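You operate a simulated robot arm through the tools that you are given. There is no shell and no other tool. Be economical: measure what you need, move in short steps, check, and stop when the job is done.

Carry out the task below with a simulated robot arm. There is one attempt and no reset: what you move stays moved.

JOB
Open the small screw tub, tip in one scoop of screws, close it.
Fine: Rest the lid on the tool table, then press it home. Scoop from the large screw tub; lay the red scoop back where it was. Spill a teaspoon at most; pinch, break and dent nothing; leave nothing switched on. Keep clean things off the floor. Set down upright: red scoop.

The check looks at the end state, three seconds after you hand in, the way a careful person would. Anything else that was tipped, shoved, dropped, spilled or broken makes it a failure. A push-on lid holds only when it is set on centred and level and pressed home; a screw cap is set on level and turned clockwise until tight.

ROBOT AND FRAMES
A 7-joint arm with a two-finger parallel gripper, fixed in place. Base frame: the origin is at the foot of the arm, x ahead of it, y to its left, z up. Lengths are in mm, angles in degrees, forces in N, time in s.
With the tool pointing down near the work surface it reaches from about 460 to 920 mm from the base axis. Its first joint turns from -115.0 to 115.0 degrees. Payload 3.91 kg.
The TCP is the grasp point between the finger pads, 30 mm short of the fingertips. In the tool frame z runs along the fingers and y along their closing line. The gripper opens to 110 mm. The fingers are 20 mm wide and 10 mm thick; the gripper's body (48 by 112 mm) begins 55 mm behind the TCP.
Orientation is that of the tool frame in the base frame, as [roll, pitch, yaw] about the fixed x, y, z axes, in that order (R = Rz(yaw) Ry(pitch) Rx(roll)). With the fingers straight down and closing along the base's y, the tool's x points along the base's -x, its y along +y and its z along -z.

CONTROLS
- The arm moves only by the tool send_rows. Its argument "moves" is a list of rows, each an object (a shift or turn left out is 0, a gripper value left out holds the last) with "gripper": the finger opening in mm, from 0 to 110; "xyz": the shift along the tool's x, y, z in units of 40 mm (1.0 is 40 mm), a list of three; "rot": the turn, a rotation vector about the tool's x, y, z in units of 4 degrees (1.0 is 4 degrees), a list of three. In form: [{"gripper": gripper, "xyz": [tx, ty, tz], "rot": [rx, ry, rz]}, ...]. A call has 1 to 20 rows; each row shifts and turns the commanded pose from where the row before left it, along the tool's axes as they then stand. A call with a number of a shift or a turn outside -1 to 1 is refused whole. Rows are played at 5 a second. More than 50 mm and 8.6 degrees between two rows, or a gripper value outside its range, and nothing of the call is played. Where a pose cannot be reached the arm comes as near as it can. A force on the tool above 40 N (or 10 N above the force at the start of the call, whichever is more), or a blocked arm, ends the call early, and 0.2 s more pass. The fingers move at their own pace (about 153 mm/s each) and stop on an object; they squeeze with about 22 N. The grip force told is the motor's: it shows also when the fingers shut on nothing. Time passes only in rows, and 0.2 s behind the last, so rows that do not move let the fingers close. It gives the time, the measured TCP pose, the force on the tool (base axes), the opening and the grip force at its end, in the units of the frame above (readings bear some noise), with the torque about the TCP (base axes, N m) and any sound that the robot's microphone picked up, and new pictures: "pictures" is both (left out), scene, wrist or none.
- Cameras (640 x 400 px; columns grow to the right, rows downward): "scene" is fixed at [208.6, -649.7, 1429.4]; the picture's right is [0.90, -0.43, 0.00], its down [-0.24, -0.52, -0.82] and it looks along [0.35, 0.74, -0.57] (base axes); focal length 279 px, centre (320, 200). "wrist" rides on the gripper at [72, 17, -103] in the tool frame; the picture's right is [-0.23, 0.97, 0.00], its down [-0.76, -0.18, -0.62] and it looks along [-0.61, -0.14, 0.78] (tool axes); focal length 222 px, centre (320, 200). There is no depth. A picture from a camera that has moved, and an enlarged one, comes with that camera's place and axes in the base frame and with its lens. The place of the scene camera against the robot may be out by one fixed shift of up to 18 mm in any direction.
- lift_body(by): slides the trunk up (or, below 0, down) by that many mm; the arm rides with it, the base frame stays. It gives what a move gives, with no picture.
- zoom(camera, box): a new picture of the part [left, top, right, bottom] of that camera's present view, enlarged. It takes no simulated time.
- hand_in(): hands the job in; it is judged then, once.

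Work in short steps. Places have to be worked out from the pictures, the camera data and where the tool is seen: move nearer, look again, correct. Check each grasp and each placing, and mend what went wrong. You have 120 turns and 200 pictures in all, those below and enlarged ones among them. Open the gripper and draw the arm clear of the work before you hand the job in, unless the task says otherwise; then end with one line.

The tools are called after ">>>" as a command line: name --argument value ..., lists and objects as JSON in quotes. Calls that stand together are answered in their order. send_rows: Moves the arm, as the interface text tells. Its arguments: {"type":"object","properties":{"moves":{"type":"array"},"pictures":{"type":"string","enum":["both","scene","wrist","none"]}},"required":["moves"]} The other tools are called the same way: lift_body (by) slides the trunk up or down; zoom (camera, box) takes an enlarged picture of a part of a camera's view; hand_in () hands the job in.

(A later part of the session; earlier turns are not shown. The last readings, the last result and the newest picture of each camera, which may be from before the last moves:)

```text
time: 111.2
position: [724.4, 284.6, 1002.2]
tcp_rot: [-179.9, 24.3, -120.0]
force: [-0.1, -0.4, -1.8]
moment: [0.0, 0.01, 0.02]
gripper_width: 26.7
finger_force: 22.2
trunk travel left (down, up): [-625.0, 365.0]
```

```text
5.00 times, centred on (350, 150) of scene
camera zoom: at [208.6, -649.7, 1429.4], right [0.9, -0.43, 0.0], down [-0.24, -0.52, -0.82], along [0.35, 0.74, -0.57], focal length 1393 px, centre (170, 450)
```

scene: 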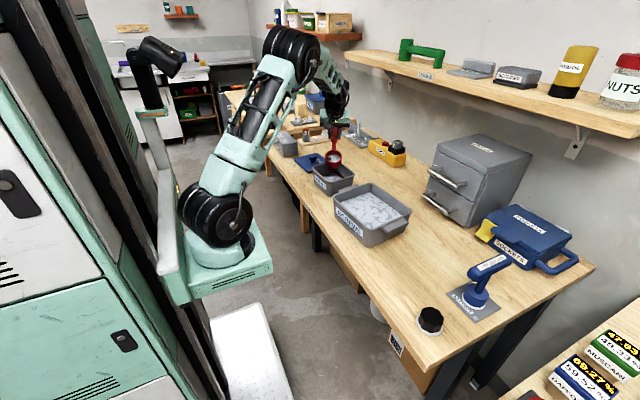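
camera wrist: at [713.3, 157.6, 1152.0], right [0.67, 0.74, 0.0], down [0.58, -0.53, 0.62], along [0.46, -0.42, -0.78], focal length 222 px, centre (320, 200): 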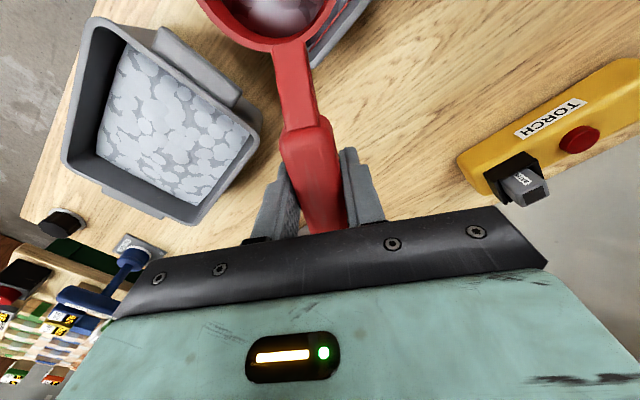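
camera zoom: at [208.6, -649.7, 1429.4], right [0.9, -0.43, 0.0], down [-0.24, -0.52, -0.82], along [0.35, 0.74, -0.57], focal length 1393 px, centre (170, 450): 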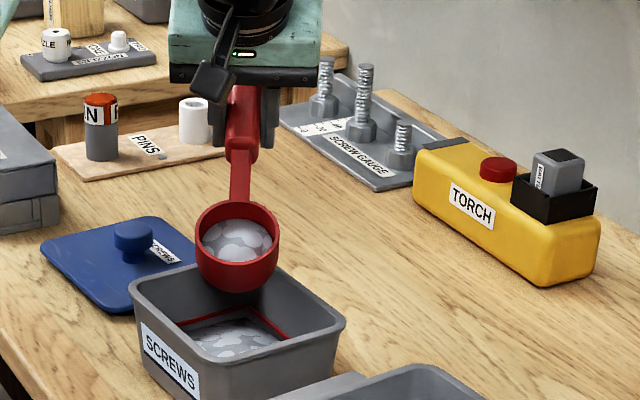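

Good view into the cup. I continue in fine steps to 48°.

>>> send_rows --moves '[{"xyz": [0.021, 0, -0.105], "rot": [0, -0.5, 0]}, {"xyz": [0.021, 0, -0.105], "rot": [0, -0.5, 0]}, {"xyz": [0.021, 0, -0.105], "rot": [0, -0.5, 0]}, {"xyz": [0.021, 0, -0.105], "rot": [0, -0.5, 0]}, {"xyz": [0.021, 0, -0.105], "rot": [0, -0.5, 0]}, {"xyz": [0.021, 0, -0.105], "rot": [0, -0.5, 0]}, {"xyz": [0.024, 0, -0.106], "rot": [0, -0.5, 0]}, {"xyz": [0.024, 0, -0.106], "rot": [0, -0.5, 0]}, {"xyz": [0.024, 0, -0.106], "rot": [0, -0.5, 0]}, {"xyz": [0.024, 0, -0.106], "rot": [0, -0.5, 0]}, {"xyz": [0.024, 0, -0.106], "rot": [0, -0.5, 0]}, {"xyz": [0.024, 0, -0.106], "rot": [0, -0.5, 0]}]' --pictures "scene"

>>> zoom --camera "scene" --box '[300, 110, 400, 190]'

```text
time: 113.8
position: [705.4, 252.2, 1035.2]
tcp_rot: [179.9, 48.3, -120.0]
force: [0.0, -0.1, -2.0]
moment: [0.0, 0.01, -0.01]
gripper_width: 26.7
finger_force: 21.6
trunk travel left (down, up): [-625.0, 365.0]
```

scene: 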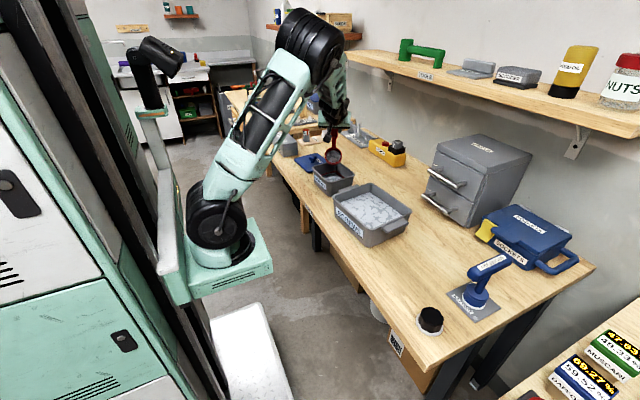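

```text
5.00 times, centred on (350, 150) of scene
camera zoom: at [208.6, -649.7, 1429.4], right [0.9, -0.43, 0.0], down [-0.24, -0.52, -0.82], along [0.35, 0.74, -0.57], focal length 1393 px, centre (170, 450)
```

zoom: 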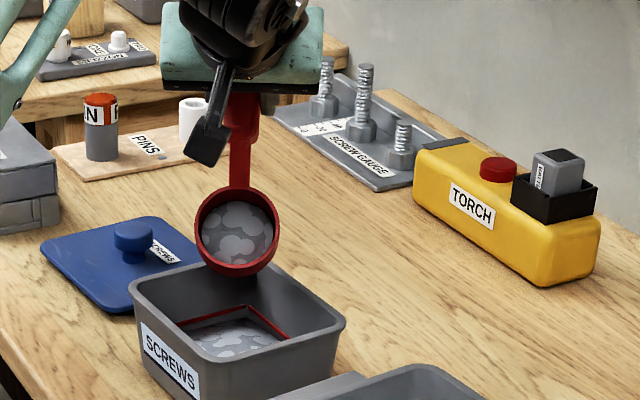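

All tracking well and the elbow stays clear. On to 60°.

>>> send_rows --moves '[{"xyz": [0.026, 0, -0.108], "rot": [0, -0.5, 0]}, {"xyz": [0.026, 0, -0.108], "rot": [0, -0.5, 0]}, {"xyz": [0.026, 0, -0.108], "rot": [0, -0.5, 0]}, {"xyz": [0.026, 0, -0.108], "rot": [0, -0.5, 0]}, {"xyz": [0.026, 0, -0.108], "rot": [0, -0.5, 0]}, {"xyz": [0.026, 0, -0.108], "rot": [0, -0.5, 0]}]' --pictures "scene"

>>> zoom --camera "scene" --box '[300, 110, 400, 190]'

```text
time: 115.2
position: [695.7, 231.5, 1047.1]
tcp_rot: [180.0, 60.3, -120.1]
force: [-0.3, 0.5, -1.9]
moment: [-0.01, 0.02, -0.02]
gripper_width: 26.9
finger_force: 22.2
trunk travel left (down, up): [-625.0, 365.0]
```

scene: 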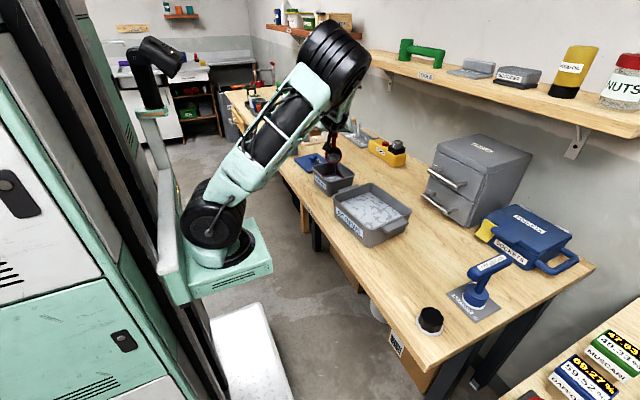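

```text
5.00 times, centred on (350, 150) of scene
camera zoom: at [208.6, -649.7, 1429.4], right [0.9, -0.43, 0.0], down [-0.24, -0.52, -0.82], along [0.35, 0.74, -0.57], focal length 1393 px, centre (170, 450)
```

zoom: 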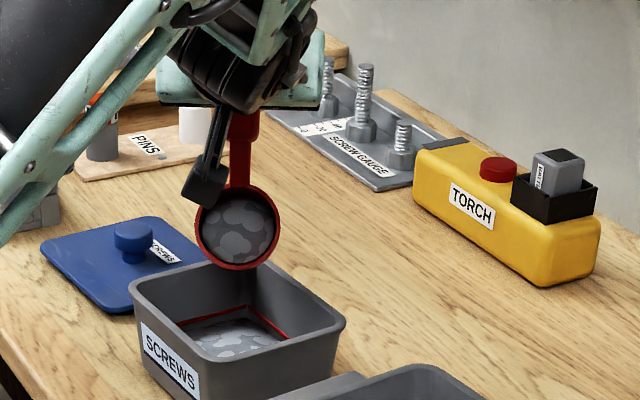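

Cup at 60° with the load still held and the lip centred. I continue to 70°.

>>> send_rows --moves '[{"xyz": [0.04, 0, -0.104], "rot": [0, -0.5, 0]}, {"xyz": [0.04, 0, -0.104], "rot": [0, -0.5, 0]}, {"xyz": [0.04, 0, -0.104], "rot": [0, -0.5, 0]}, {"xyz": [0.04, 0, -0.104], "rot": [0, -0.5, 0]}, {"xyz": [0.04, 0, -0.104], "rot": [0, -0.5, 0]}]' --pictures "scene"

>>> zoom --camera "scene" --box '[300, 110, 400, 190]'

```text
time: 116.4
position: [683.2, 212.6, 1050.3]
tcp_rot: [180.0, 70.3, -120.0]
force: [-0.3, 0.6, -1.9]
moment: [-0.05, 0.0, 0.0]
gripper_width: 26.8
finger_force: 22.1
trunk travel left (down, up): [-625.0, 365.0]
```

scene: 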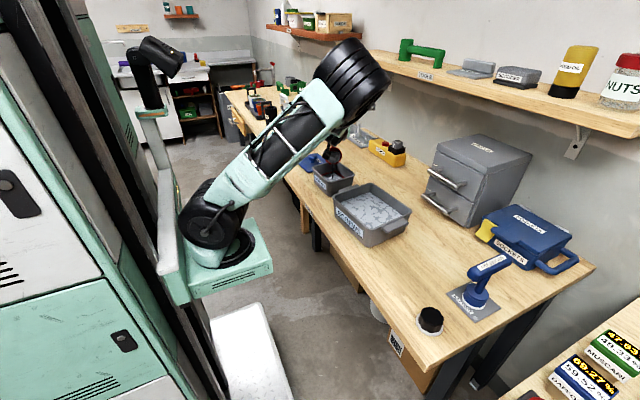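

```text
5.00 times, centred on (350, 150) of scene
camera zoom: at [208.6, -649.7, 1429.4], right [0.9, -0.43, 0.0], down [-0.24, -0.52, -0.82], along [0.35, 0.74, -0.57], focal length 1393 px, centre (170, 450)
```

zoom: 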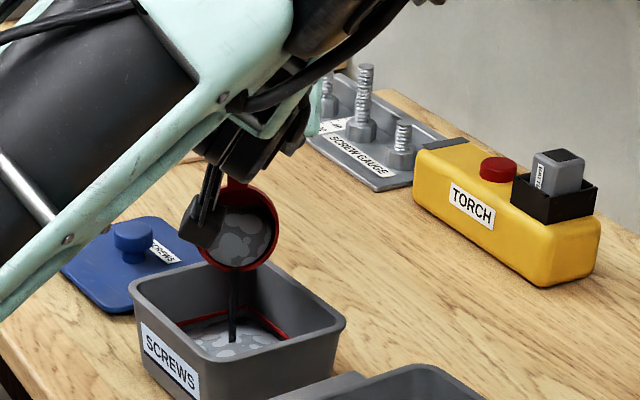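

Screws are now streaming into the tub, landing inside. I tilt on to 80° and pause.

>>> send_rows --moves '[{}, {}, {"xyz": [0.042, 0, -0.109], "rot": [0, -0.5, 0]}, {"xyz": [0.042, 0, -0.109], "rot": [0, -0.5, 0]}, {"xyz": [0.042, 0, -0.109], "rot": [0, -0.5, 0]}, {"xyz": [0.042, 0, -0.109], "rot": [0, -0.5, 0]}, {"xyz": [0.042, 0, -0.109], "rot": [0, -0.5, 0]}, {}, {}]' --pictures "scene"

>>> zoom --camera "scene" --box '[300, 110, 400, 190]'

```text
time: 118.4
position: [670.4, 192.0, 1048.4]
tcp_rot: [179.9, 80.3, -120.1]
force: [-0.6, 0.7, -1.1]
moment: [-0.01, -0.01, 0.02]
gripper_width: 26.7
finger_force: 21.9
trunk travel left (down, up): [-625.0, 365.0]
```

scene: 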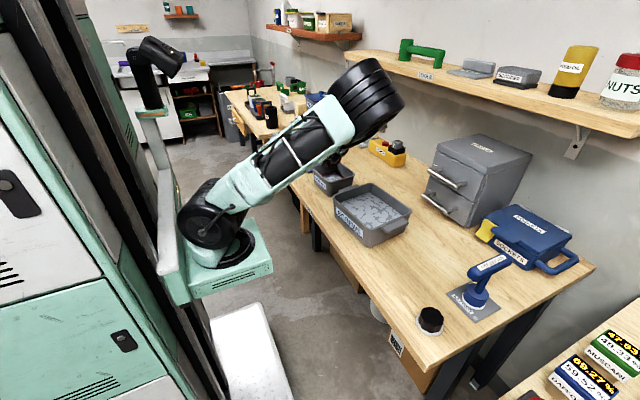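

```text
5.00 times, centred on (350, 150) of scene
camera zoom: at [208.6, -649.7, 1429.4], right [0.9, -0.43, 0.0], down [-0.24, -0.52, -0.82], along [0.35, 0.74, -0.57], focal length 1393 px, centre (170, 450)
```

zoom: 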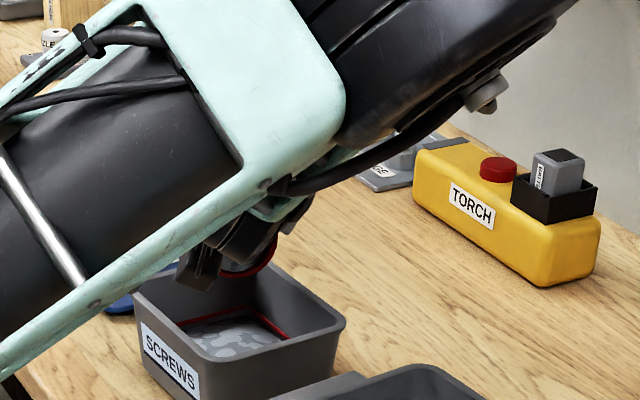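

The elbow hides the view; the force drop (to about -1.1 N) suggests much has poured. I look with the wrist camera while tilting to 90°.

>>> send_rows --moves '[{"xyz": [0.02, 0, -0.116], "rot": [0, -0.5, 0]}, {"xyz": [0.02, 0, -0.116], "rot": [0, -0.5, 0]}, {"xyz": [0.02, 0, -0.116], "rot": [0, -0.5, 0]}, {"xyz": [0.02, 0, -0.116], "rot": [0, -0.5, 0]}, {"xyz": [0.02, 0, -0.116], "rot": [0, -0.5, 0]}, {}, {}]' --pictures "both"

```text
time: 120.0
position: [659.5, 171.9, 1044.6]
tcp_rot: [3.0, 89.6, 63.0]
force: [-0.1, 0.8, -2.1]
moment: [-0.02, 0.0, -0.02]
gripper_width: 26.6
finger_force: 21.6
trunk travel left (down, up): [-625.0, 365.0]
camera wrist: at [593.5, 89.6, 970.9], right [-0.84, 0.49, 0.23], down [-0.16, -0.63, 0.76], along [0.51, 0.6, 0.61], focal length 222 px, centre (320, 200)
```

scene: 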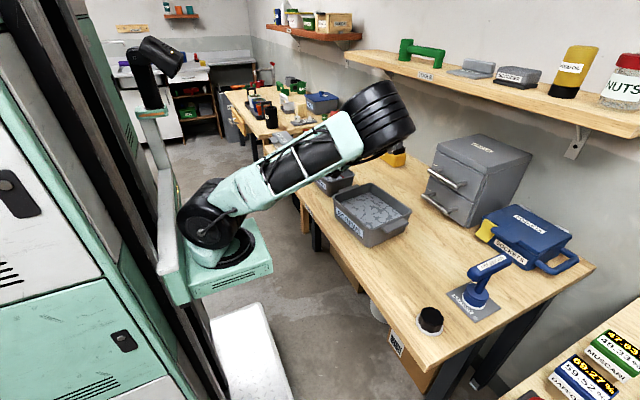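
wrist: 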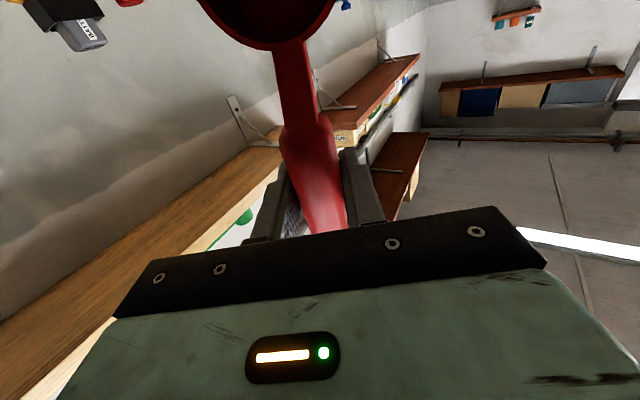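

Still clear. I tilt further to 100°, raising slightly for camera clearance over the large tub.

>>> send_rows --moves '[{"xyz": [-0.022, 0, -0.113], "rot": [0, -0.5, 0]}, {"xyz": [-0.022, 0, -0.113], "rot": [0, -0.5, 0]}, {"xyz": [-0.022, 0, -0.113], "rot": [0, -0.5, 0]}, {"xyz": [-0.022, 0, -0.113], "rot": [0, -0.5, 0]}, {"xyz": [-0.022, 0, -0.113], "rot": [0, -0.5, 0]}, {}, {}]' --pictures "both"

>>> zoom --camera "wrist" --box '[180, 0, 360, 110]'

```text
time: 121.6
position: [648.8, 152.2, 1047.8]
tcp_rot: [0.1, 79.8, 60.1]
force: [0.1, -0.5, -1.5]
moment: [-0.02, 0.01, 0.04]
gripper_width: 26.3
finger_force: 22.4
trunk travel left (down, up): [-625.0, 365.0]
camera wrist: at [589.8, 83.0, 957.6], right [-0.86, 0.45, 0.22], down [-0.22, -0.74, 0.64], along [0.45, 0.5, 0.74], focal length 222 px, centre (320, 200)
```

scene: 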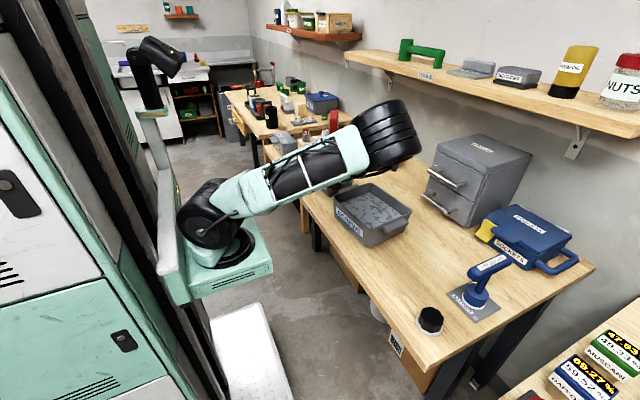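
wrist: 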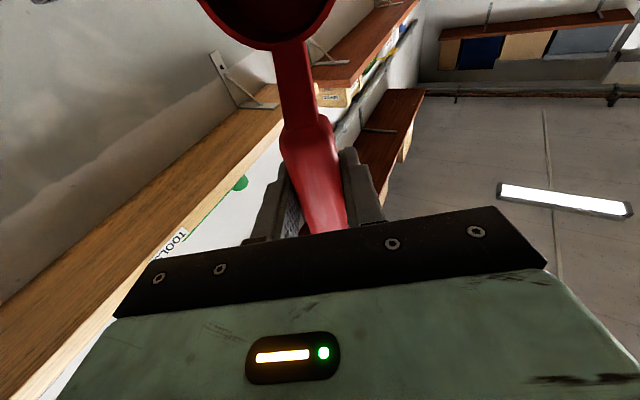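

```text
3.56 times, centred on (270, 55) of wrist
camera zoom: at [589.8, 83.0, 957.6], right [-0.86, 0.45, 0.22], down [-0.22, -0.74, 0.64], along [0.45, 0.5, 0.74], focal length 790 px, centre (498, 716)
```

zoom: 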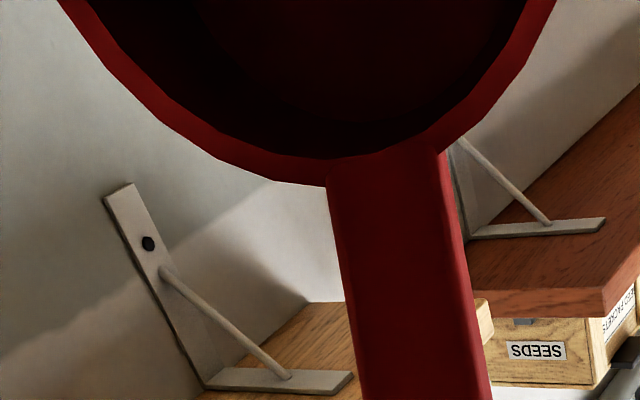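

The cup is empty. I lift 30 mm and untilt along the reverse path, rotating about the lip.

>>> send_rows --moves '[{"xyz": [-0.37, 0, 0.065]}, {"xyz": [-0.37, 0, 0.065]}, {"xyz": [-0.03, 0, 0.232], "rot": [0, 1, 0]}, {"xyz": [-0.03, 0, 0.232], "rot": [0, 1, 0]}, {"xyz": [-0.03, 0, 0.232], "rot": [0, 1, 0]}, {"xyz": [-0.03, 0, 0.232], "rot": [0, 1, 0]}, {"xyz": [-0.03, 0, 0.232], "rot": [0, 1, 0]}, {"xyz": [-0.03, 0, 0.232], "rot": [0, 1, 0]}, {"xyz": [-0.03, 0, 0.232], "rot": [0, 1, 0]}, {"xyz": [-0.03, 0, 0.232], "rot": [0, 1, 0]}, {"xyz": [-0.03, 0, 0.232], "rot": [0, 1, 0]}, {"xyz": [-0.03, 0, 0.232], "rot": [0, 1, 0]}, {"xyz": [-0.03, 0, 0.232], "rot": [0, 1, 0]}, {"xyz": [-0.03, 0, 0.232], "rot": [0, 1, 0]}, {}]' --pictures "scene"

>>> zoom --camera "scene" --box '[300, 110, 400, 190]'

```text
time: 124.8
position: [703.0, 246.1, 1070.1]
tcp_rot: [179.9, 52.3, -119.9]
force: [-0.5, -0.1, -1.5]
moment: [-0.02, 0.03, 0.02]
gripper_width: 26.5
finger_force: 21.8
trunk travel left (down, up): [-625.0, 365.0]
```

scene: 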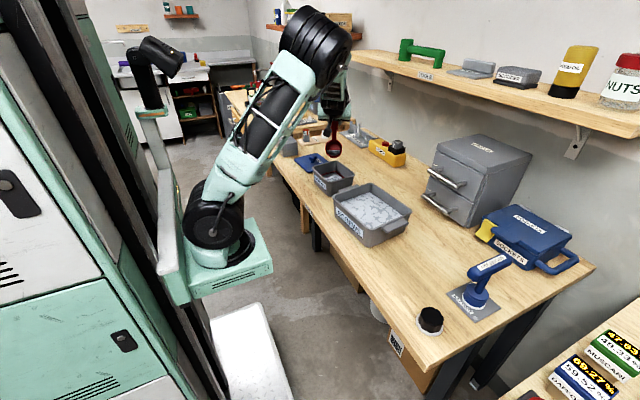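

```text
5.00 times, centred on (350, 150) of scene
camera zoom: at [208.6, -649.7, 1429.4], right [0.9, -0.43, 0.0], down [-0.24, -0.52, -0.82], along [0.35, 0.74, -0.57], focal length 1393 px, centre (170, 450)
```

zoom: 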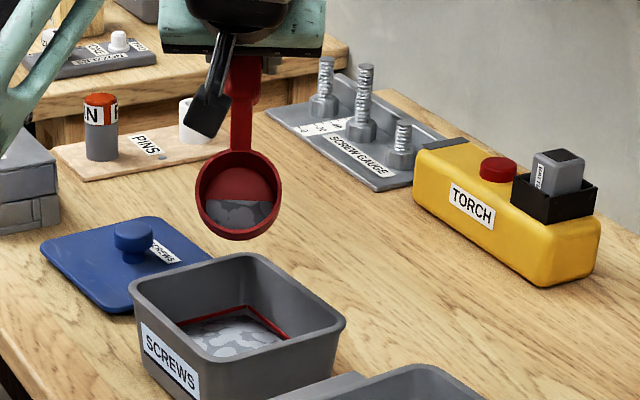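

A residue stayed in the cup at 100°, so it must be tipped further. I raise 15 mm for hand clearance and tilt again, back to 100°.

>>> send_rows --moves '[{"xyz": [-0.295, 0, -0.23]}, {"xyz": [0.03, 0, -0.232], "rot": [0, -1, 0]}, {"xyz": [0.03, 0, -0.232], "rot": [0, -1, 0]}, {"xyz": [0.03, 0, -0.232], "rot": [0, -1, 0]}, {"xyz": [0.03, 0, -0.232], "rot": [0, -1, 0]}, {"xyz": [0.03, 0, -0.232], "rot": [0, -1, 0]}, {"xyz": [0.03, 0, -0.232], "rot": [0, -1, 0]}, {"xyz": [0.03, 0, -0.232], "rot": [0, -1, 0]}, {"xyz": [0.03, 0, -0.232], "rot": [0, -1, 0]}, {"xyz": [0.03, 0, -0.232], "rot": [0, -1, 0]}, {"xyz": [0.03, 0, -0.232], "rot": [0, -1, 0]}, {"xyz": [0.03, 0, -0.232], "rot": [0, -1, 0]}, {"xyz": [0.03, 0, -0.232], "rot": [0, -1, 0]}, {}]' --pictures "none"

>>> send_rows --moves '[{"xyz": [0.015, 0, -0.116], "rot": [0, -0.5, 0]}, {"xyz": [0.015, 0, -0.116], "rot": [0, -0.5, 0]}, {"xyz": [0.015, 0, -0.116], "rot": [0, -0.5, 0]}, {"xyz": [0.015, 0, -0.116], "rot": [0, -0.5, 0]}, {}]' --pictures "both"

```text
time: 127.8
position: [649.0, 153.7, 1099.5]
tcp_rot: [0.1, 79.7, 60.1]
force: [0.1, 0.8, -0.4]
moment: [-0.02, 0.0, -0.03]
gripper_width: 27.0
finger_force: 21.9
trunk travel left (down, up): [-625.0, 365.0]
```

```text
time: 129.0
position: [640.2, 138.5, 1094.0]
tcp_rot: [0.1, 71.7, 60.0]
force: [-0.2, -0.1, -0.2]
moment: [-0.02, -0.02, 0.01]
gripper_width: 26.4
finger_force: 22.2
trunk travel left (down, up): [-625.0, 365.0]
camera wrist: at [588.1, 80.5, 992.0], right [-0.88, 0.43, 0.22], down [-0.26, -0.81, 0.53], along [0.4, 0.41, 0.82], focal length 222 px, centre (320, 200)
```

scene: 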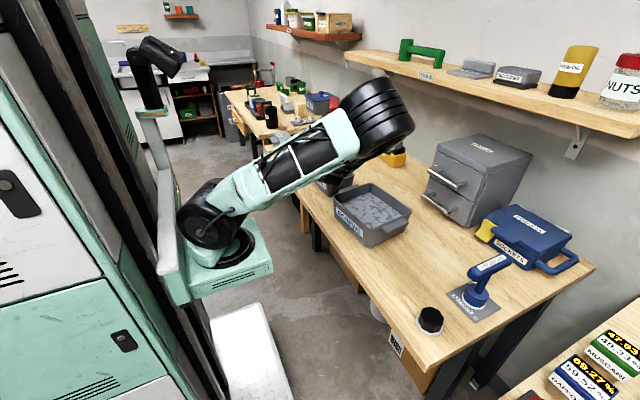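
wrist: 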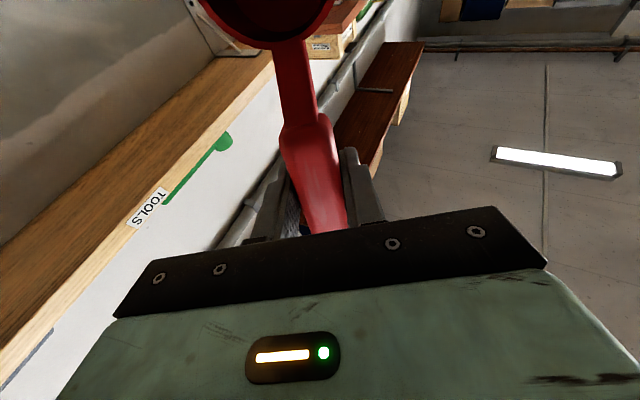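

I go on to 120° and hold a second.

>>> send_rows --moves '[{"xyz": [0.0, 0, -0.116], "rot": [0, -0.5, 0]}, {"xyz": [0.0, 0, -0.116], "rot": [0, -0.5, 0]}, {"xyz": [0.0, 0, -0.116], "rot": [0, -0.5, 0]}, {"xyz": [0.0, 0, -0.116], "rot": [0, -0.5, 0]}, {"xyz": [0.0, 0, -0.116], "rot": [0, -0.5, 0]}, {"xyz": [0.0, 0, -0.116], "rot": [0, -0.5, 0]}, {}, {}, {}, {}, {}]' --pictures "both"

```text
time: 131.4
position: [627.8, 117.7, 1082.8]
tcp_rot: [0.0, 59.8, 60.0]
force: [0.5, -0.4, -0.8]
moment: [-0.01, -0.03, 0.0]
gripper_width: 26.4
finger_force: 21.5
trunk travel left (down, up): [-625.0, 365.0]
camera wrist: at [587.4, 78.5, 967.6], right [-0.9, 0.39, 0.2], down [-0.31, -0.89, 0.34], along [0.31, 0.25, 0.92], focal length 222 px, centre (320, 200)
```

scene: 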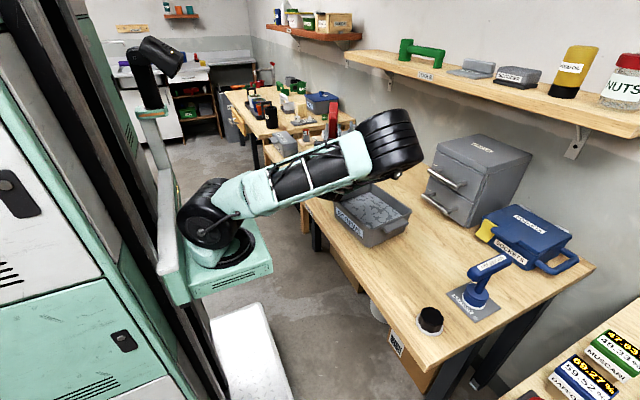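
wrist: 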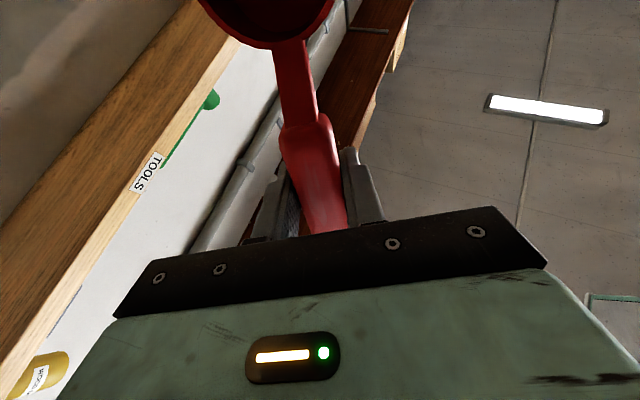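

I add 8° more with a 20 mm raise, and hold, to be sure the cup empties.

>>> send_rows --moves '[{"xyz": [-0.21, 0, 0.13]}, {"xyz": [-0.21, 0, 0.13]}, {"xyz": [0.0, 0, -0.116], "rot": [0, -0.5, 0]}, {"xyz": [0.0, 0, -0.116], "rot": [0, -0.5, 0]}, {"xyz": [0.0, 0, -0.116], "rot": [0, -0.5, 0]}, {"xyz": [0.0, 0, -0.116], "rot": [0, -0.5, 0]}, {}, {}, {}, {}, {}]' --pictures "none"

>>> send_rows --moves '[{"xyz": [-0.03, 0, 0.232], "rot": [0, 1, 0]}, {"xyz": [-0.03, 0, 0.232], "rot": [0, 1, 0]}, {"xyz": [-0.03, 0, 0.232], "rot": [0, 1, 0]}, {"xyz": [-0.03, 0, 0.232], "rot": [0, 1, 0]}, {"xyz": [-0.03, 0, 0.232], "rot": [0, 1, 0]}, {"xyz": [-0.03, 0, 0.232], "rot": [0, 1, 0]}, {"xyz": [-0.03, 0, 0.232], "rot": [0, 1, 0]}, {"xyz": [-0.03, 0, 0.232], "rot": [0, 1, 0]}, {"xyz": [-0.03, 0, 0.232], "rot": [0, 1, 0]}, {"xyz": [-0.03, 0, 0.232], "rot": [0, 1, 0]}, {"xyz": [-0.03, 0, 0.232], "rot": [0, 1, 0]}, {"xyz": [-0.03, 0, 0.232], "rot": [0, 1, 0]}, {"xyz": [-0.03, 0, 0.232], "rot": [0, 1, 0]}, {"xyz": [-0.03, 0, 0.232], "rot": [0, 1, 0]}, {"xyz": [-0.03, 0, 0.232], "rot": [0, 1, 0]}, {"xyz": [-0.03, 0, 0.232], "rot": [0, 1, 0]}, {"xyz": [-0.03, 0, 0.232], "rot": [0, 1, 0]}, {"xyz": [-0.03, 0, 0.232], "rot": [0, 1, 0]}, {"xyz": [-0.03, 0, 0.232], "rot": [0, 1, 0]}, {}]' --pictures "none"

>>> zoom --camera "scene" --box '[300, 110, 400, 190]'

```text
time: 133.8
position: [618.3, 103.3, 1093.5]
tcp_rot: [0.1, 51.9, 60.0]
force: [0.0, 0.6, -0.8]
moment: [-0.01, -0.01, 0.04]
gripper_width: 26.6
finger_force: 21.9
trunk travel left (down, up): [-625.0, 365.0]
```

```text
time: 138.0
position: [700.8, 243.9, 1121.2]
tcp_rot: [-180.0, 52.2, -120.0]
force: [-0.3, 0.4, -0.4]
moment: [0.0, 0.02, -0.01]
gripper_width: 26.5
finger_force: 21.8
trunk travel left (down, up): [-625.0, 365.0]
```

```text
5.00 times, centred on (350, 150) of scene
camera zoom: at [208.6, -649.7, 1429.4], right [0.9, -0.43, 0.0], down [-0.24, -0.52, -0.82], along [0.35, 0.74, -0.57], focal length 1393 px, centre (170, 450)
```

zoom: 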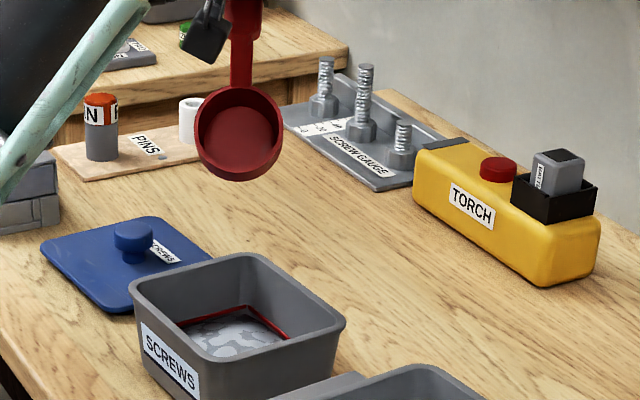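

The cup is empty and nothing spilled. I level the scoop fully.

>>> send_rows --moves '[{"rot": [0, 1, 0]}, {"rot": [0, 1, 0]}, {"rot": [0, 1, 0]}, {"rot": [0, 1, 0]}, {"rot": [0, 1, 0]}, {"rot": [0, 1, 0]}, {"rot": [0, 1, 0]}, {"rot": [0, 1, 0]}, {"rot": [0, 1, 0]}, {"rot": [0, 1, 0]}, {"rot": [0, 1, 0]}, {"rot": [0, 1, 0]}, {"rot": [0, 1, 0]}, {}]' --pictures "none"

>>> zoom --camera "scene" --box '[310, 145, 380, 205]'

>>> send_rows --moves '[{"rot": [0, 0, 1]}, {"rot": [0, 0, 1]}, {"rot": [0, 0, 1]}, {"rot": [0, 0, 1]}, {"rot": [0, 0, 1]}, {"rot": [0, 0, 1]}, {"rot": [0, 0, 1]}, {"rot": [0, 0, 1]}, {"rot": [0, 0, 1]}, {"rot": [0, 0, 1]}, {"rot": [0, 0, 1]}, {"rot": [0, 0, 1]}, {"rot": [0, 0, 1]}, {"rot": [0, 0, 1]}, {"rot": [0, 0, 1]}, {}]' --pictures "none"

```text
time: 141.0
position: [701.6, 244.6, 1119.6]
tcp_rot: [180.0, 0.2, -119.9]
force: [-0.3, 0.3, -0.4]
moment: [0.01, 0.0, 0.0]
gripper_width: 26.9
finger_force: 21.7
trunk travel left (down, up): [-625.0, 365.0]
```

```text
6.67 times, centred on (345, 175) of scene
camera zoom: at [208.6, -649.7, 1429.4], right [0.9, -0.43, 0.0], down [-0.24, -0.52, -0.82], along [0.35, 0.74, -0.57], focal length 1857 px, centre (153, 367)
```

zoom: 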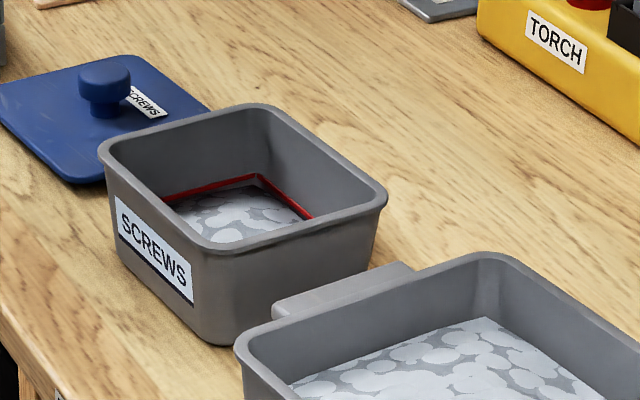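

```text
time: 144.4
position: [700.8, 245.2, 1121.7]
tcp_rot: [179.8, 0.1, 180.0]
force: [0.5, -0.6, -0.3]
moment: [-0.01, -0.05, -0.02]
gripper_width: 26.5
finger_force: 21.8
trunk travel left (down, up): [-625.0, 365.0]
```

The screws now reach the red line. I carry the empty scoop back toward its place.

>>> send_rows --moves '[{"xyz": [0.17, -0.98, 0]}, {"xyz": [0.17, -0.98, 0]}, {"xyz": [0.17, -0.98, 0]}, {"xyz": [0.17, -0.98, 0]}, {"xyz": [0.17, -0.98, 0]}, {"xyz": [0.17, -0.98, 0]}, {"xyz": [0.17, -0.98, 0]}, {"xyz": [0.17, -0.98, 0]}, {"xyz": [0.17, -0.98, 0]}, {"xyz": [0.17, -0.98, 0]}, {"xyz": [0.17, -0.98, 0]}, {"xyz": [0.17, -0.98, 0]}, {"xyz": [0.17, -0.98, 0]}, {}]' --pictures "none"

>>> send_rows --moves '[{"rot": [0, 0, 1]}, {"rot": [0, 0, 1]}, {"rot": [0, 0, 1]}, {"rot": [0, 0, 1]}, {"rot": [0, 0, 1]}, {"rot": [0, 0, 1]}, {"rot": [0, 0, 1]}, {"rot": [0, 0, 1]}, {"rot": [0, 0, 1]}, {"rot": [0, 0, 1]}, {"rot": [0, 0, 1]}, {"rot": [0, 0, 1]}, {"rot": [0, 0, 1]}, {"rot": [0, 0, 1]}, {"rot": [0, 0, 1]}, {"rot": [0, 0, 1]}, {"rot": [0, 0, 1]}, {"rot": [0, 0, 1]}, {"rot": [0, 0, 1]}, {"rot": [0, 0, 1]}]' --pictures "none"

>>> send_rows --moves '[{"rot": [0, 0, 1]}, {"rot": [0, 0, 1]}, {"rot": [0, 0, 1]}, {"rot": [0, 0, 1]}, {"rot": [0, 0, 1]}, {"rot": [0, 0, 1]}, {"rot": [0, 0, 1]}, {"rot": [0, 0, 1]}, {"rot": [0, 0, 1]}, {"rot": [0, 0, 1]}, {"rot": [0, 0, 1]}, {"rot": [0, 0, 1]}, {"rot": [0, 0, 1]}, {"rot": [0, 0, 1]}, {"rot": [0, 0, 1]}, {"rot": [0, 0, 1]}, {"rot": [0, 0, 1]}, {"rot": [0, 0, 1]}, {"rot": [0, 0, 1]}, {"rot": [0, 0, 1]}]' --pictures "none"

>>> send_rows --moves '[{"rot": [0, 0, 1]}, {"rot": [0, 0, 1]}, {"rot": [0, 0, 1]}, {"rot": [0, 0, 1]}, {}]' --pictures "both"

```text
time: 147.4
position: [612.0, -265.4, 1118.5]
tcp_rot: [179.8, 0.0, 180.0]
force: [-0.9, -0.4, -0.4]
moment: [0.01, 0.0, -0.01]
gripper_width: 26.6
finger_force: 22.1
trunk travel left (down, up): [-625.0, 365.0]
```

```text
time: 151.6
position: [614.2, -265.4, 1118.7]
tcp_rot: [179.9, -0.1, 99.9]
force: [-0.3, 0.0, -0.5]
moment: [0.02, 0.0, -0.01]
gripper_width: 26.6
finger_force: 21.4
trunk travel left (down, up): [-625.0, 365.0]
```

```text
time: 155.8
position: [612.0, -265.2, 1117.8]
tcp_rot: [-179.8, -0.2, 20.0]
force: [0.5, 0.8, -0.6]
moment: [-0.04, 0.0, -0.04]
gripper_width: 26.5
finger_force: 22.4
trunk travel left (down, up): [-625.0, 365.0]
```

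```text
time: 157.0
position: [613.0, -264.9, 1117.3]
tcp_rot: [-179.8, 0.0, 4.0]
force: [0.0, 0.2, -1.2]
moment: [-0.02, 0.01, 0.01]
gripper_width: 26.6
finger_force: 22.0
trunk travel left (down, up): [-625.0, 365.0]
camera wrist: at [686.8, -278.7, 1221.2], right [-0.16, -0.99, 0.0], down [-0.77, 0.12, 0.62], along [-0.61, 0.1, -0.78], focal length 222 px, centre (320, 200)
```

scene: 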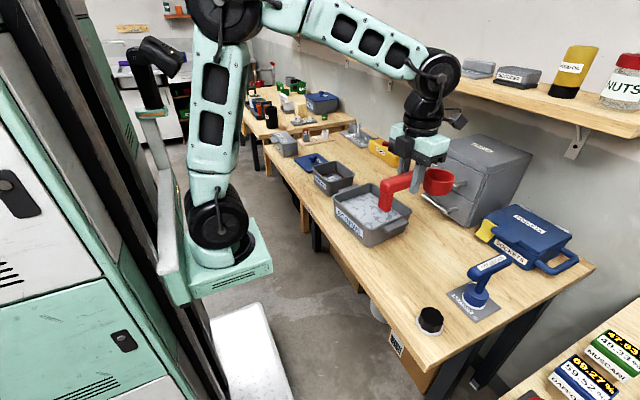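
wrist: 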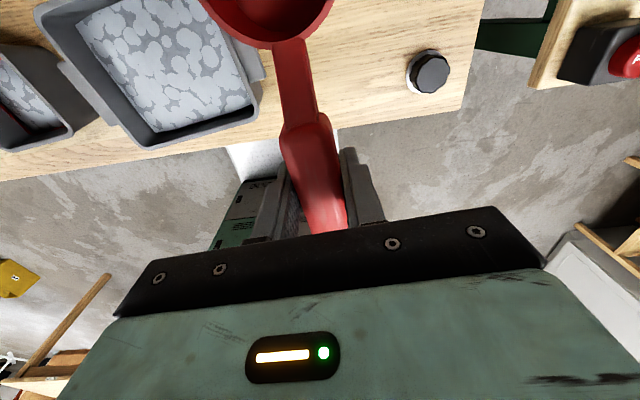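

Orientation matches the original. I move to (654,-267) and descend to about 10 mm above the set-down height.

>>> send_rows --moves '[{"xyz": [0.51, 0.06, 0.2]}, {"xyz": [0.51, 0.06, 0.5]}, {"xyz": [0, 0, 0.9]}, {"xyz": [0, 0, 0.9]}, {"xyz": [0, 0, 0.9]}, {"xyz": [0, 0, 0.9]}, {"xyz": [0, 0, 0.8]}, {"xyz": [0, 0, 0.5]}, {}]' --pictures "wrist"

>>> zoom --camera "scene" --box '[370, 200, 460, 290]'

```text
time: 159.0
position: [653.9, -265.0, 894.7]
tcp_rot: [-179.9, -0.1, 3.9]
force: [0.6, -0.5, -0.7]
moment: [0.04, 0.03, 0.02]
gripper_width: 26.6
finger_force: 21.9
trunk travel left (down, up): [-625.0, 365.0]
camera wrist: at [726.3, -278.2, 996.8], right [-0.16, -0.99, 0.0], down [-0.77, 0.12, 0.62], along [-0.61, 0.1, -0.78], focal length 222 px, centre (320, 200)
```

wrist: 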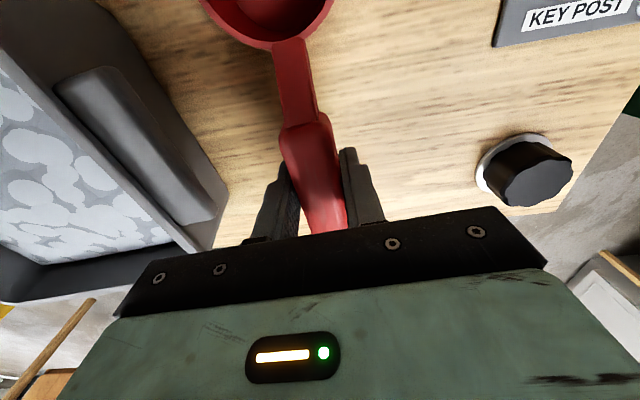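

```text
4.44 times, centred on (415, 245) of scene
camera zoom: at [208.6, -649.7, 1429.4], right [0.9, -0.43, 0.0], down [-0.24, -0.52, -0.82], along [0.35, 0.74, -0.57], focal length 1238 px, centre (-102, 0)
```

zoom: 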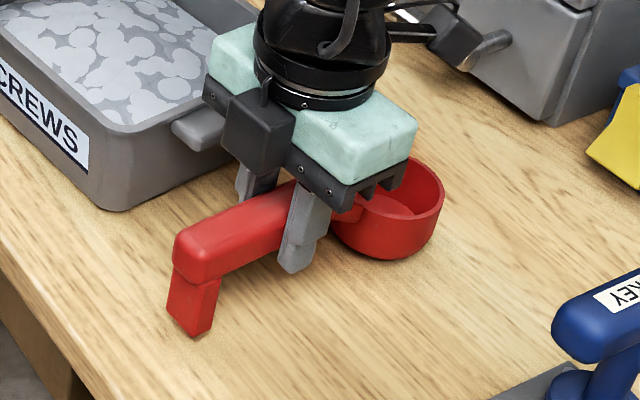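

Scoop is unchanged in the grip. I lower the last ~14 mm in fine steps.

>>> send_rows --moves '[{"xyz": [0, 0.04, 0.12]}, {"xyz": [0, 0, 0.1]}, {"xyz": [0, 0, 0.08]}, {"xyz": [0, 0, 0.05]}, {}]' --pictures "none"

>>> zoom --camera "scene" --box '[370, 200, 460, 290]'

```text
time: 160.2
position: [653.5, -267.3, 882.6]
tcp_rot: [-179.8, -0.1, 4.0]
force: [-5.1, 1.2, 15.4]
moment: [-0.07, 0.03, -0.02]
gripper_width: 26.7
finger_force: 22.2
trunk travel left (down, up): [-625.0, 365.0]
```

```text
4.44 times, centred on (415, 245) of scene
camera zoom: at [208.6, -649.7, 1429.4], right [0.9, -0.43, 0.0], down [-0.24, -0.52, -0.82], along [0.35, 0.74, -0.57], focal length 1238 px, centre (-102, 0)
```

zoom: 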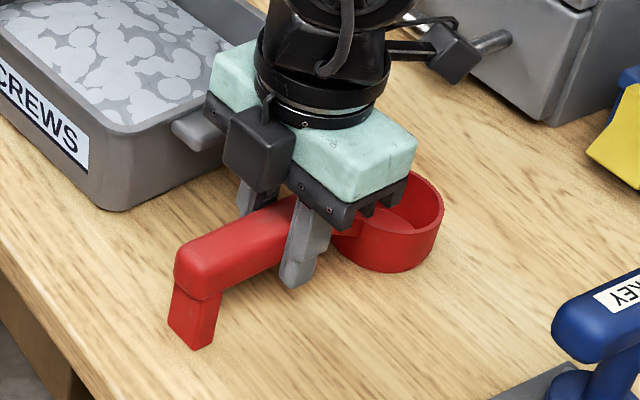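

Contact at z≈882.6 (15 N). I relieve slightly, open and rise straight up.

>>> send_rows --moves '[{"xyz": [0, 0, -0.04]}, {"gripper": 45}, {"gripper": 70}, {}, {"xyz": [0, 0, -0.7]}, {"xyz": [0, 0, -1]}, {"xyz": [0, 0, -1]}, {"xyz": [0, 0, -1]}, {}]' --pictures "none"

>>> zoom --camera "scene" --box '[370, 220, 450, 290]'

```text
time: 162.2
position: [653.8, -268.5, 1032.2]
tcp_rot: [-179.7, 0.0, 3.9]
force: [0.0, 0.2, 0.0]
moment: [0.03, 0.04, 0.01]
gripper_width: 70.3
finger_force: 0.0
trunk travel left (down, up): [-625.0, 365.0]
```

```text
5.71 times, centred on (410, 255) of scene
camera zoom: at [208.6, -649.7, 1429.4], right [0.9, -0.43, 0.0], down [-0.24, -0.52, -0.82], along [0.35, 0.74, -0.57], focal length 1592 px, centre (-194, -114)
```

zoom: 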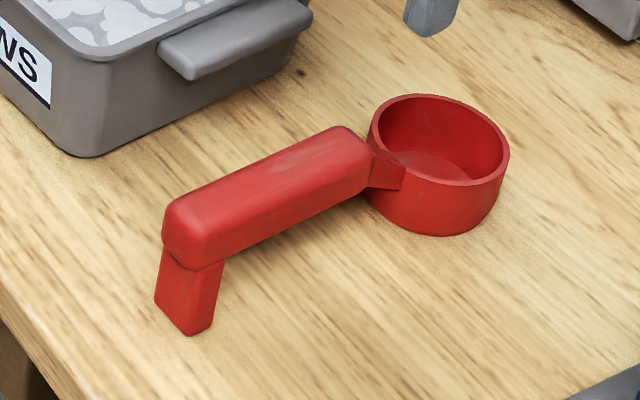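

The scoop stands where it was, upright and empty. I turn the tool back to yaw 180° and go for the lid.

>>> send_rows --moves '[{"xyz": [-0.5, 0, -0.5]}, {"rot": [0, 0, -1]}, {"rot": [0, 0, -1]}, {"rot": [0, 0, -1]}, {"rot": [0, 0, -1]}, {"rot": [0, 0, -1]}, {"rot": [0, 0, -1]}, {"rot": [0, 0, -1]}, {"rot": [0, 0, -1]}, {"rot": [0, 0, -1]}, {"rot": [0, 0, -1]}, {"rot": [0, 0, -1]}, {"rot": [0, 0, -1]}, {"rot": [0, 0, -1]}, {"rot": [0, 0, -1]}, {"rot": [0, 0, -1]}, {"rot": [0, 0, -1]}]' --pictures "none"

>>> send_rows --moves '[{"rot": [0, 0, -1]}, {"rot": [0, 0, -1]}, {"rot": [0, 0, -1]}, {"rot": [0, 0, -1]}, {"rot": [0, 0, -1]}, {"rot": [0, 0, -1]}, {"rot": [0, 0, -1]}, {"rot": [0, 0, -1]}, {"rot": [0, 0, -1]}, {"rot": [0, 0, -1]}, {"rot": [0, 0, -1]}, {"rot": [0, 0, -1]}, {"rot": [0, 0, -1]}, {"rot": [0, 0, -1]}]' --pictures "none"

>>> send_rows --moves '[{"rot": [0, 0, -1]}, {"rot": [0, 0, -1]}, {"rot": [0, 0, -1]}, {"rot": [0, 0, -1]}, {"rot": [0, 0, -1]}, {"rot": [0, 0, -1]}, {"rot": [0, 0, -1]}, {"rot": [0, 0, -1]}, {"rot": [0, 0, -1]}, {"rot": [0, 0, -1]}, {"rot": [0, 0, -1]}, {"rot": [0, 0, -1]}, {"rot": [0, 0, -1]}, {"rot": [0, 0, -1]}, {}]' --pictures "none"

```text
time: 165.8
position: [633.3, -270.9, 1051.4]
tcp_rot: [-180.0, -0.2, 68.1]
force: [-0.8, -0.6, -0.5]
moment: [0.0, -0.01, 0.02]
gripper_width: 69.6
finger_force: 0.1
trunk travel left (down, up): [-625.0, 365.0]
```

```text
time: 168.8
position: [635.0, -270.2, 1049.2]
tcp_rot: [179.8, 0.0, 124.1]
force: [0.4, 0.0, -0.3]
moment: [0.02, 0.02, 0.0]
gripper_width: 70.1
finger_force: 0.0
trunk travel left (down, up): [-625.0, 365.0]
```

```text
time: 172.0
position: [633.1, -269.6, 1051.1]
tcp_rot: [179.8, 0.1, 180.0]
force: [0.7, -0.8, 0.3]
moment: [0.0, -0.01, 0.0]
gripper_width: 70.0
finger_force: 0.0
trunk travel left (down, up): [-625.0, 365.0]
```

Next I travel to above the lid at (668, 396).

>>> send_rows --moves '[{"xyz": [-0.05, 0.979, 0]}, {"xyz": [-0.05, 0.979, 0]}, {"xyz": [-0.05, 0.979, 0]}, {"xyz": [-0.05, 0.979, 0]}, {"xyz": [-0.05, 0.979, 0]}, {"xyz": [-0.05, 0.979, 0]}, {"xyz": [-0.05, 0.979, 0]}, {"xyz": [-0.05, 0.979, 0]}, {"xyz": [-0.05, 0.979, 0]}, {"xyz": [-0.05, 0.979, 0]}, {"xyz": [-0.05, 0.979, 0]}, {"xyz": [-0.05, 0.979, 0]}, {"xyz": [-0.05, 0.979, 0]}, {"xyz": [-0.05, 0.979, 0]}, {"xyz": [-0.05, 0.979, 0]}, {"xyz": [-0.05, 0.979, 0]}, {"xyz": [-0.05, 0.979, 0]}, {"xyz": [0, 0, 0.9]}, {"xyz": [0, 0, 0.9]}, {}]' --pictures "wrist"

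```text
time: 176.2
position: [665.0, 397.8, 982.2]
tcp_rot: [179.9, 0.1, 180.0]
force: [0.9, 0.5, 0.7]
moment: [0.02, -0.01, 0.01]
gripper_width: 70.1
finger_force: 0.1
trunk travel left (down, up): [-625.0, 365.0]
camera wrist: at [593.7, 412.5, 1084.9], right [0.23, 0.97, 0.0], down [0.76, -0.18, 0.62], along [0.61, -0.14, -0.78], focal length 222 px, centre (320, 200)
```

wrist: 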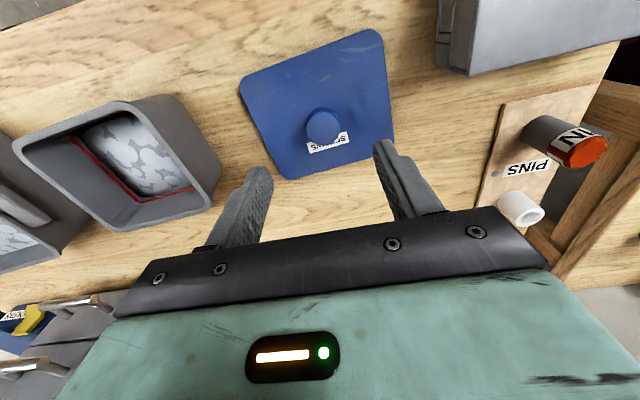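

View matches the one after release; I descend to the earlier grasp pose (668, 395.5, 871) and close.

>>> send_rows --moves '[{"xyz": [-0.075, -0.05, 0.8]}, {"xyz": [0, 0, 0.9]}, {"xyz": [0, 0, 0.7]}, {"xyz": [0, 0, 0.36]}, {}]' --pictures "none"

>>> zoom --camera "scene" --box '[280, 115, 360, 175]'

```text
time: 177.4
position: [671.0, 394.6, 870.4]
tcp_rot: [179.7, 0.0, -180.0]
force: [0.4, -0.7, -0.3]
moment: [0.02, -0.03, -0.01]
gripper_width: 69.9
finger_force: 0.2
trunk travel left (down, up): [-625.0, 365.0]
```

```text
6.67 times, centred on (320, 145) of scene
camera zoom: at [208.6, -649.7, 1429.4], right [0.9, -0.43, 0.0], down [-0.24, -0.52, -0.82], along [0.35, 0.74, -0.57], focal length 1857 px, centre (320, 567)
```

zoom: 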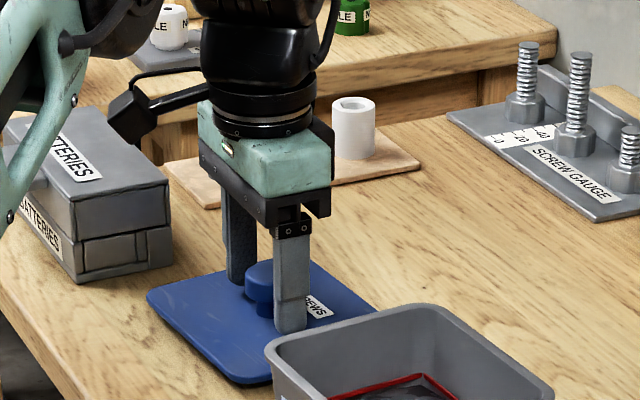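

I correct x by -2 mm and close on the knob.

>>> send_rows --moves '[{"xyz": [0.05, 0, 0]}, {}, {"gripper": 40}, {"gripper": 10}, {}, {}]' --pictures "wrist"

```text
time: 178.8
position: [669.0, 393.3, 870.0]
tcp_rot: [179.8, 0.1, -180.0]
force: [1.0, -1.3, 1.7]
moment: [-0.21, 0.05, -0.06]
gripper_width: 34.4
finger_force: 22.3
trunk travel left (down, up): [-625.0, 365.0]
camera wrist: at [597.3, 409.6, 973.3], right [0.23, 0.97, 0.0], down [0.76, -0.18, 0.62], along [0.61, -0.14, -0.78], focal length 222 px, centre (320, 200)
```

wrist: 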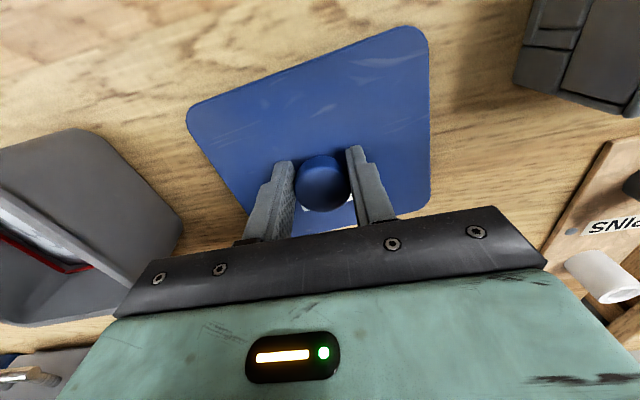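

Knob held; lid sits nearly the same in the grip. I lift and carry it over the small tub.

>>> send_rows --moves '[{"xyz": [0, 0, -0.4]}, {"xyz": [0, 0, -1]}, {"xyz": [0, 0, -1]}, {"xyz": [0, 0, -0.9]}, {"xyz": [0, -0.9, 0]}, {"xyz": [0.1, -0.9, 0]}, {"xyz": [0.1, -0.9, 0]}, {"xyz": [0, -0.9, 0]}, {"xyz": [0, -0.9, 0]}, {"xyz": [0, -0.64, 0]}, {}, {}]' --pictures "wrist"

>>> zoom --camera "scene" --box '[280, 110, 400, 200]'

```text
time: 181.4
position: [660.3, 188.3, 1002.1]
tcp_rot: [179.8, 0.1, -180.0]
force: [-0.5, 0.6, -1.7]
moment: [-0.01, 0.01, 0.01]
gripper_width: 34.5
finger_force: 21.7
trunk travel left (down, up): [-625.0, 365.0]
camera wrist: at [589.3, 203.1, 1104.3], right [0.23, 0.97, 0.0], down [0.76, -0.18, 0.62], along [0.61, -0.14, -0.78], focal length 222 px, centre (320, 200)
```

wrist: 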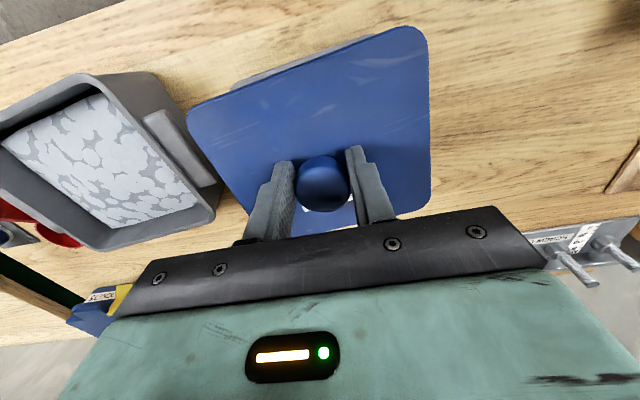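

```text
4.44 times, centred on (340, 155) of scene
camera zoom: at [208.6, -649.7, 1429.4], right [0.9, -0.43, 0.0], down [-0.24, -0.52, -0.82], along [0.35, 0.74, -0.57], focal length 1238 px, centre (231, 400)
```

zoom: 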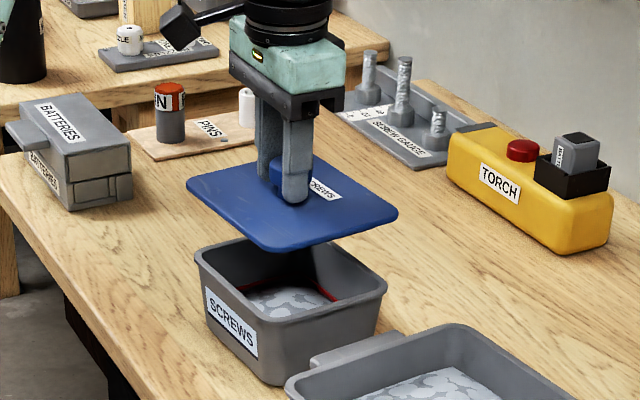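

The lid sits ~2–3 mm further out in the grip than before, so target TCP x≈659. I lower to about 8 mm above seating and inspect.

>>> send_rows --moves '[{"xyz": [0.04, 0, 0.5]}, {"xyz": [0, 0, 0.5]}, {"xyz": [0, 0, 0.3]}, {}, {}]' --pictures "wrist"

>>> zoom --camera "scene" --box '[305, 140, 375, 200]'

```text
time: 182.6
position: [659.4, 188.7, 948.8]
tcp_rot: [179.9, 0.1, -179.9]
force: [-0.7, 0.0, 0.0]
moment: [0.01, -0.01, 0.02]
gripper_width: 34.2
finger_force: 21.9
trunk travel left (down, up): [-625.0, 365.0]
camera wrist: at [587.8, 205.7, 1051.7], right [0.23, 0.97, 0.0], down [0.76, -0.18, 0.62], along [0.61, -0.14, -0.78], focal length 222 px, centre (320, 200)
```

wrist: 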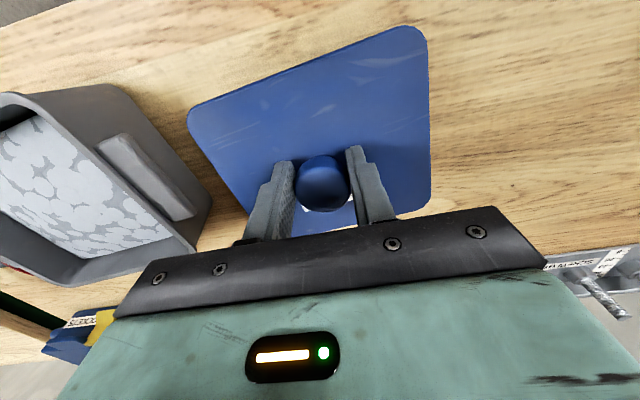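

```text
6.67 times, centred on (340, 170) of scene
camera zoom: at [208.6, -649.7, 1429.4], right [0.9, -0.43, 0.0], down [-0.24, -0.52, -0.82], along [0.35, 0.74, -0.57], focal length 1857 px, centre (187, 400)
```

zoom: 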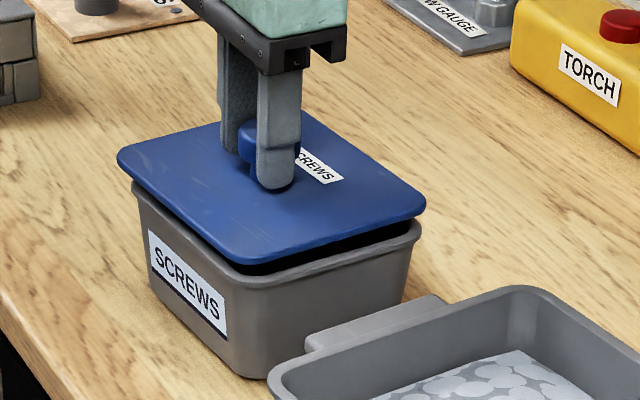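

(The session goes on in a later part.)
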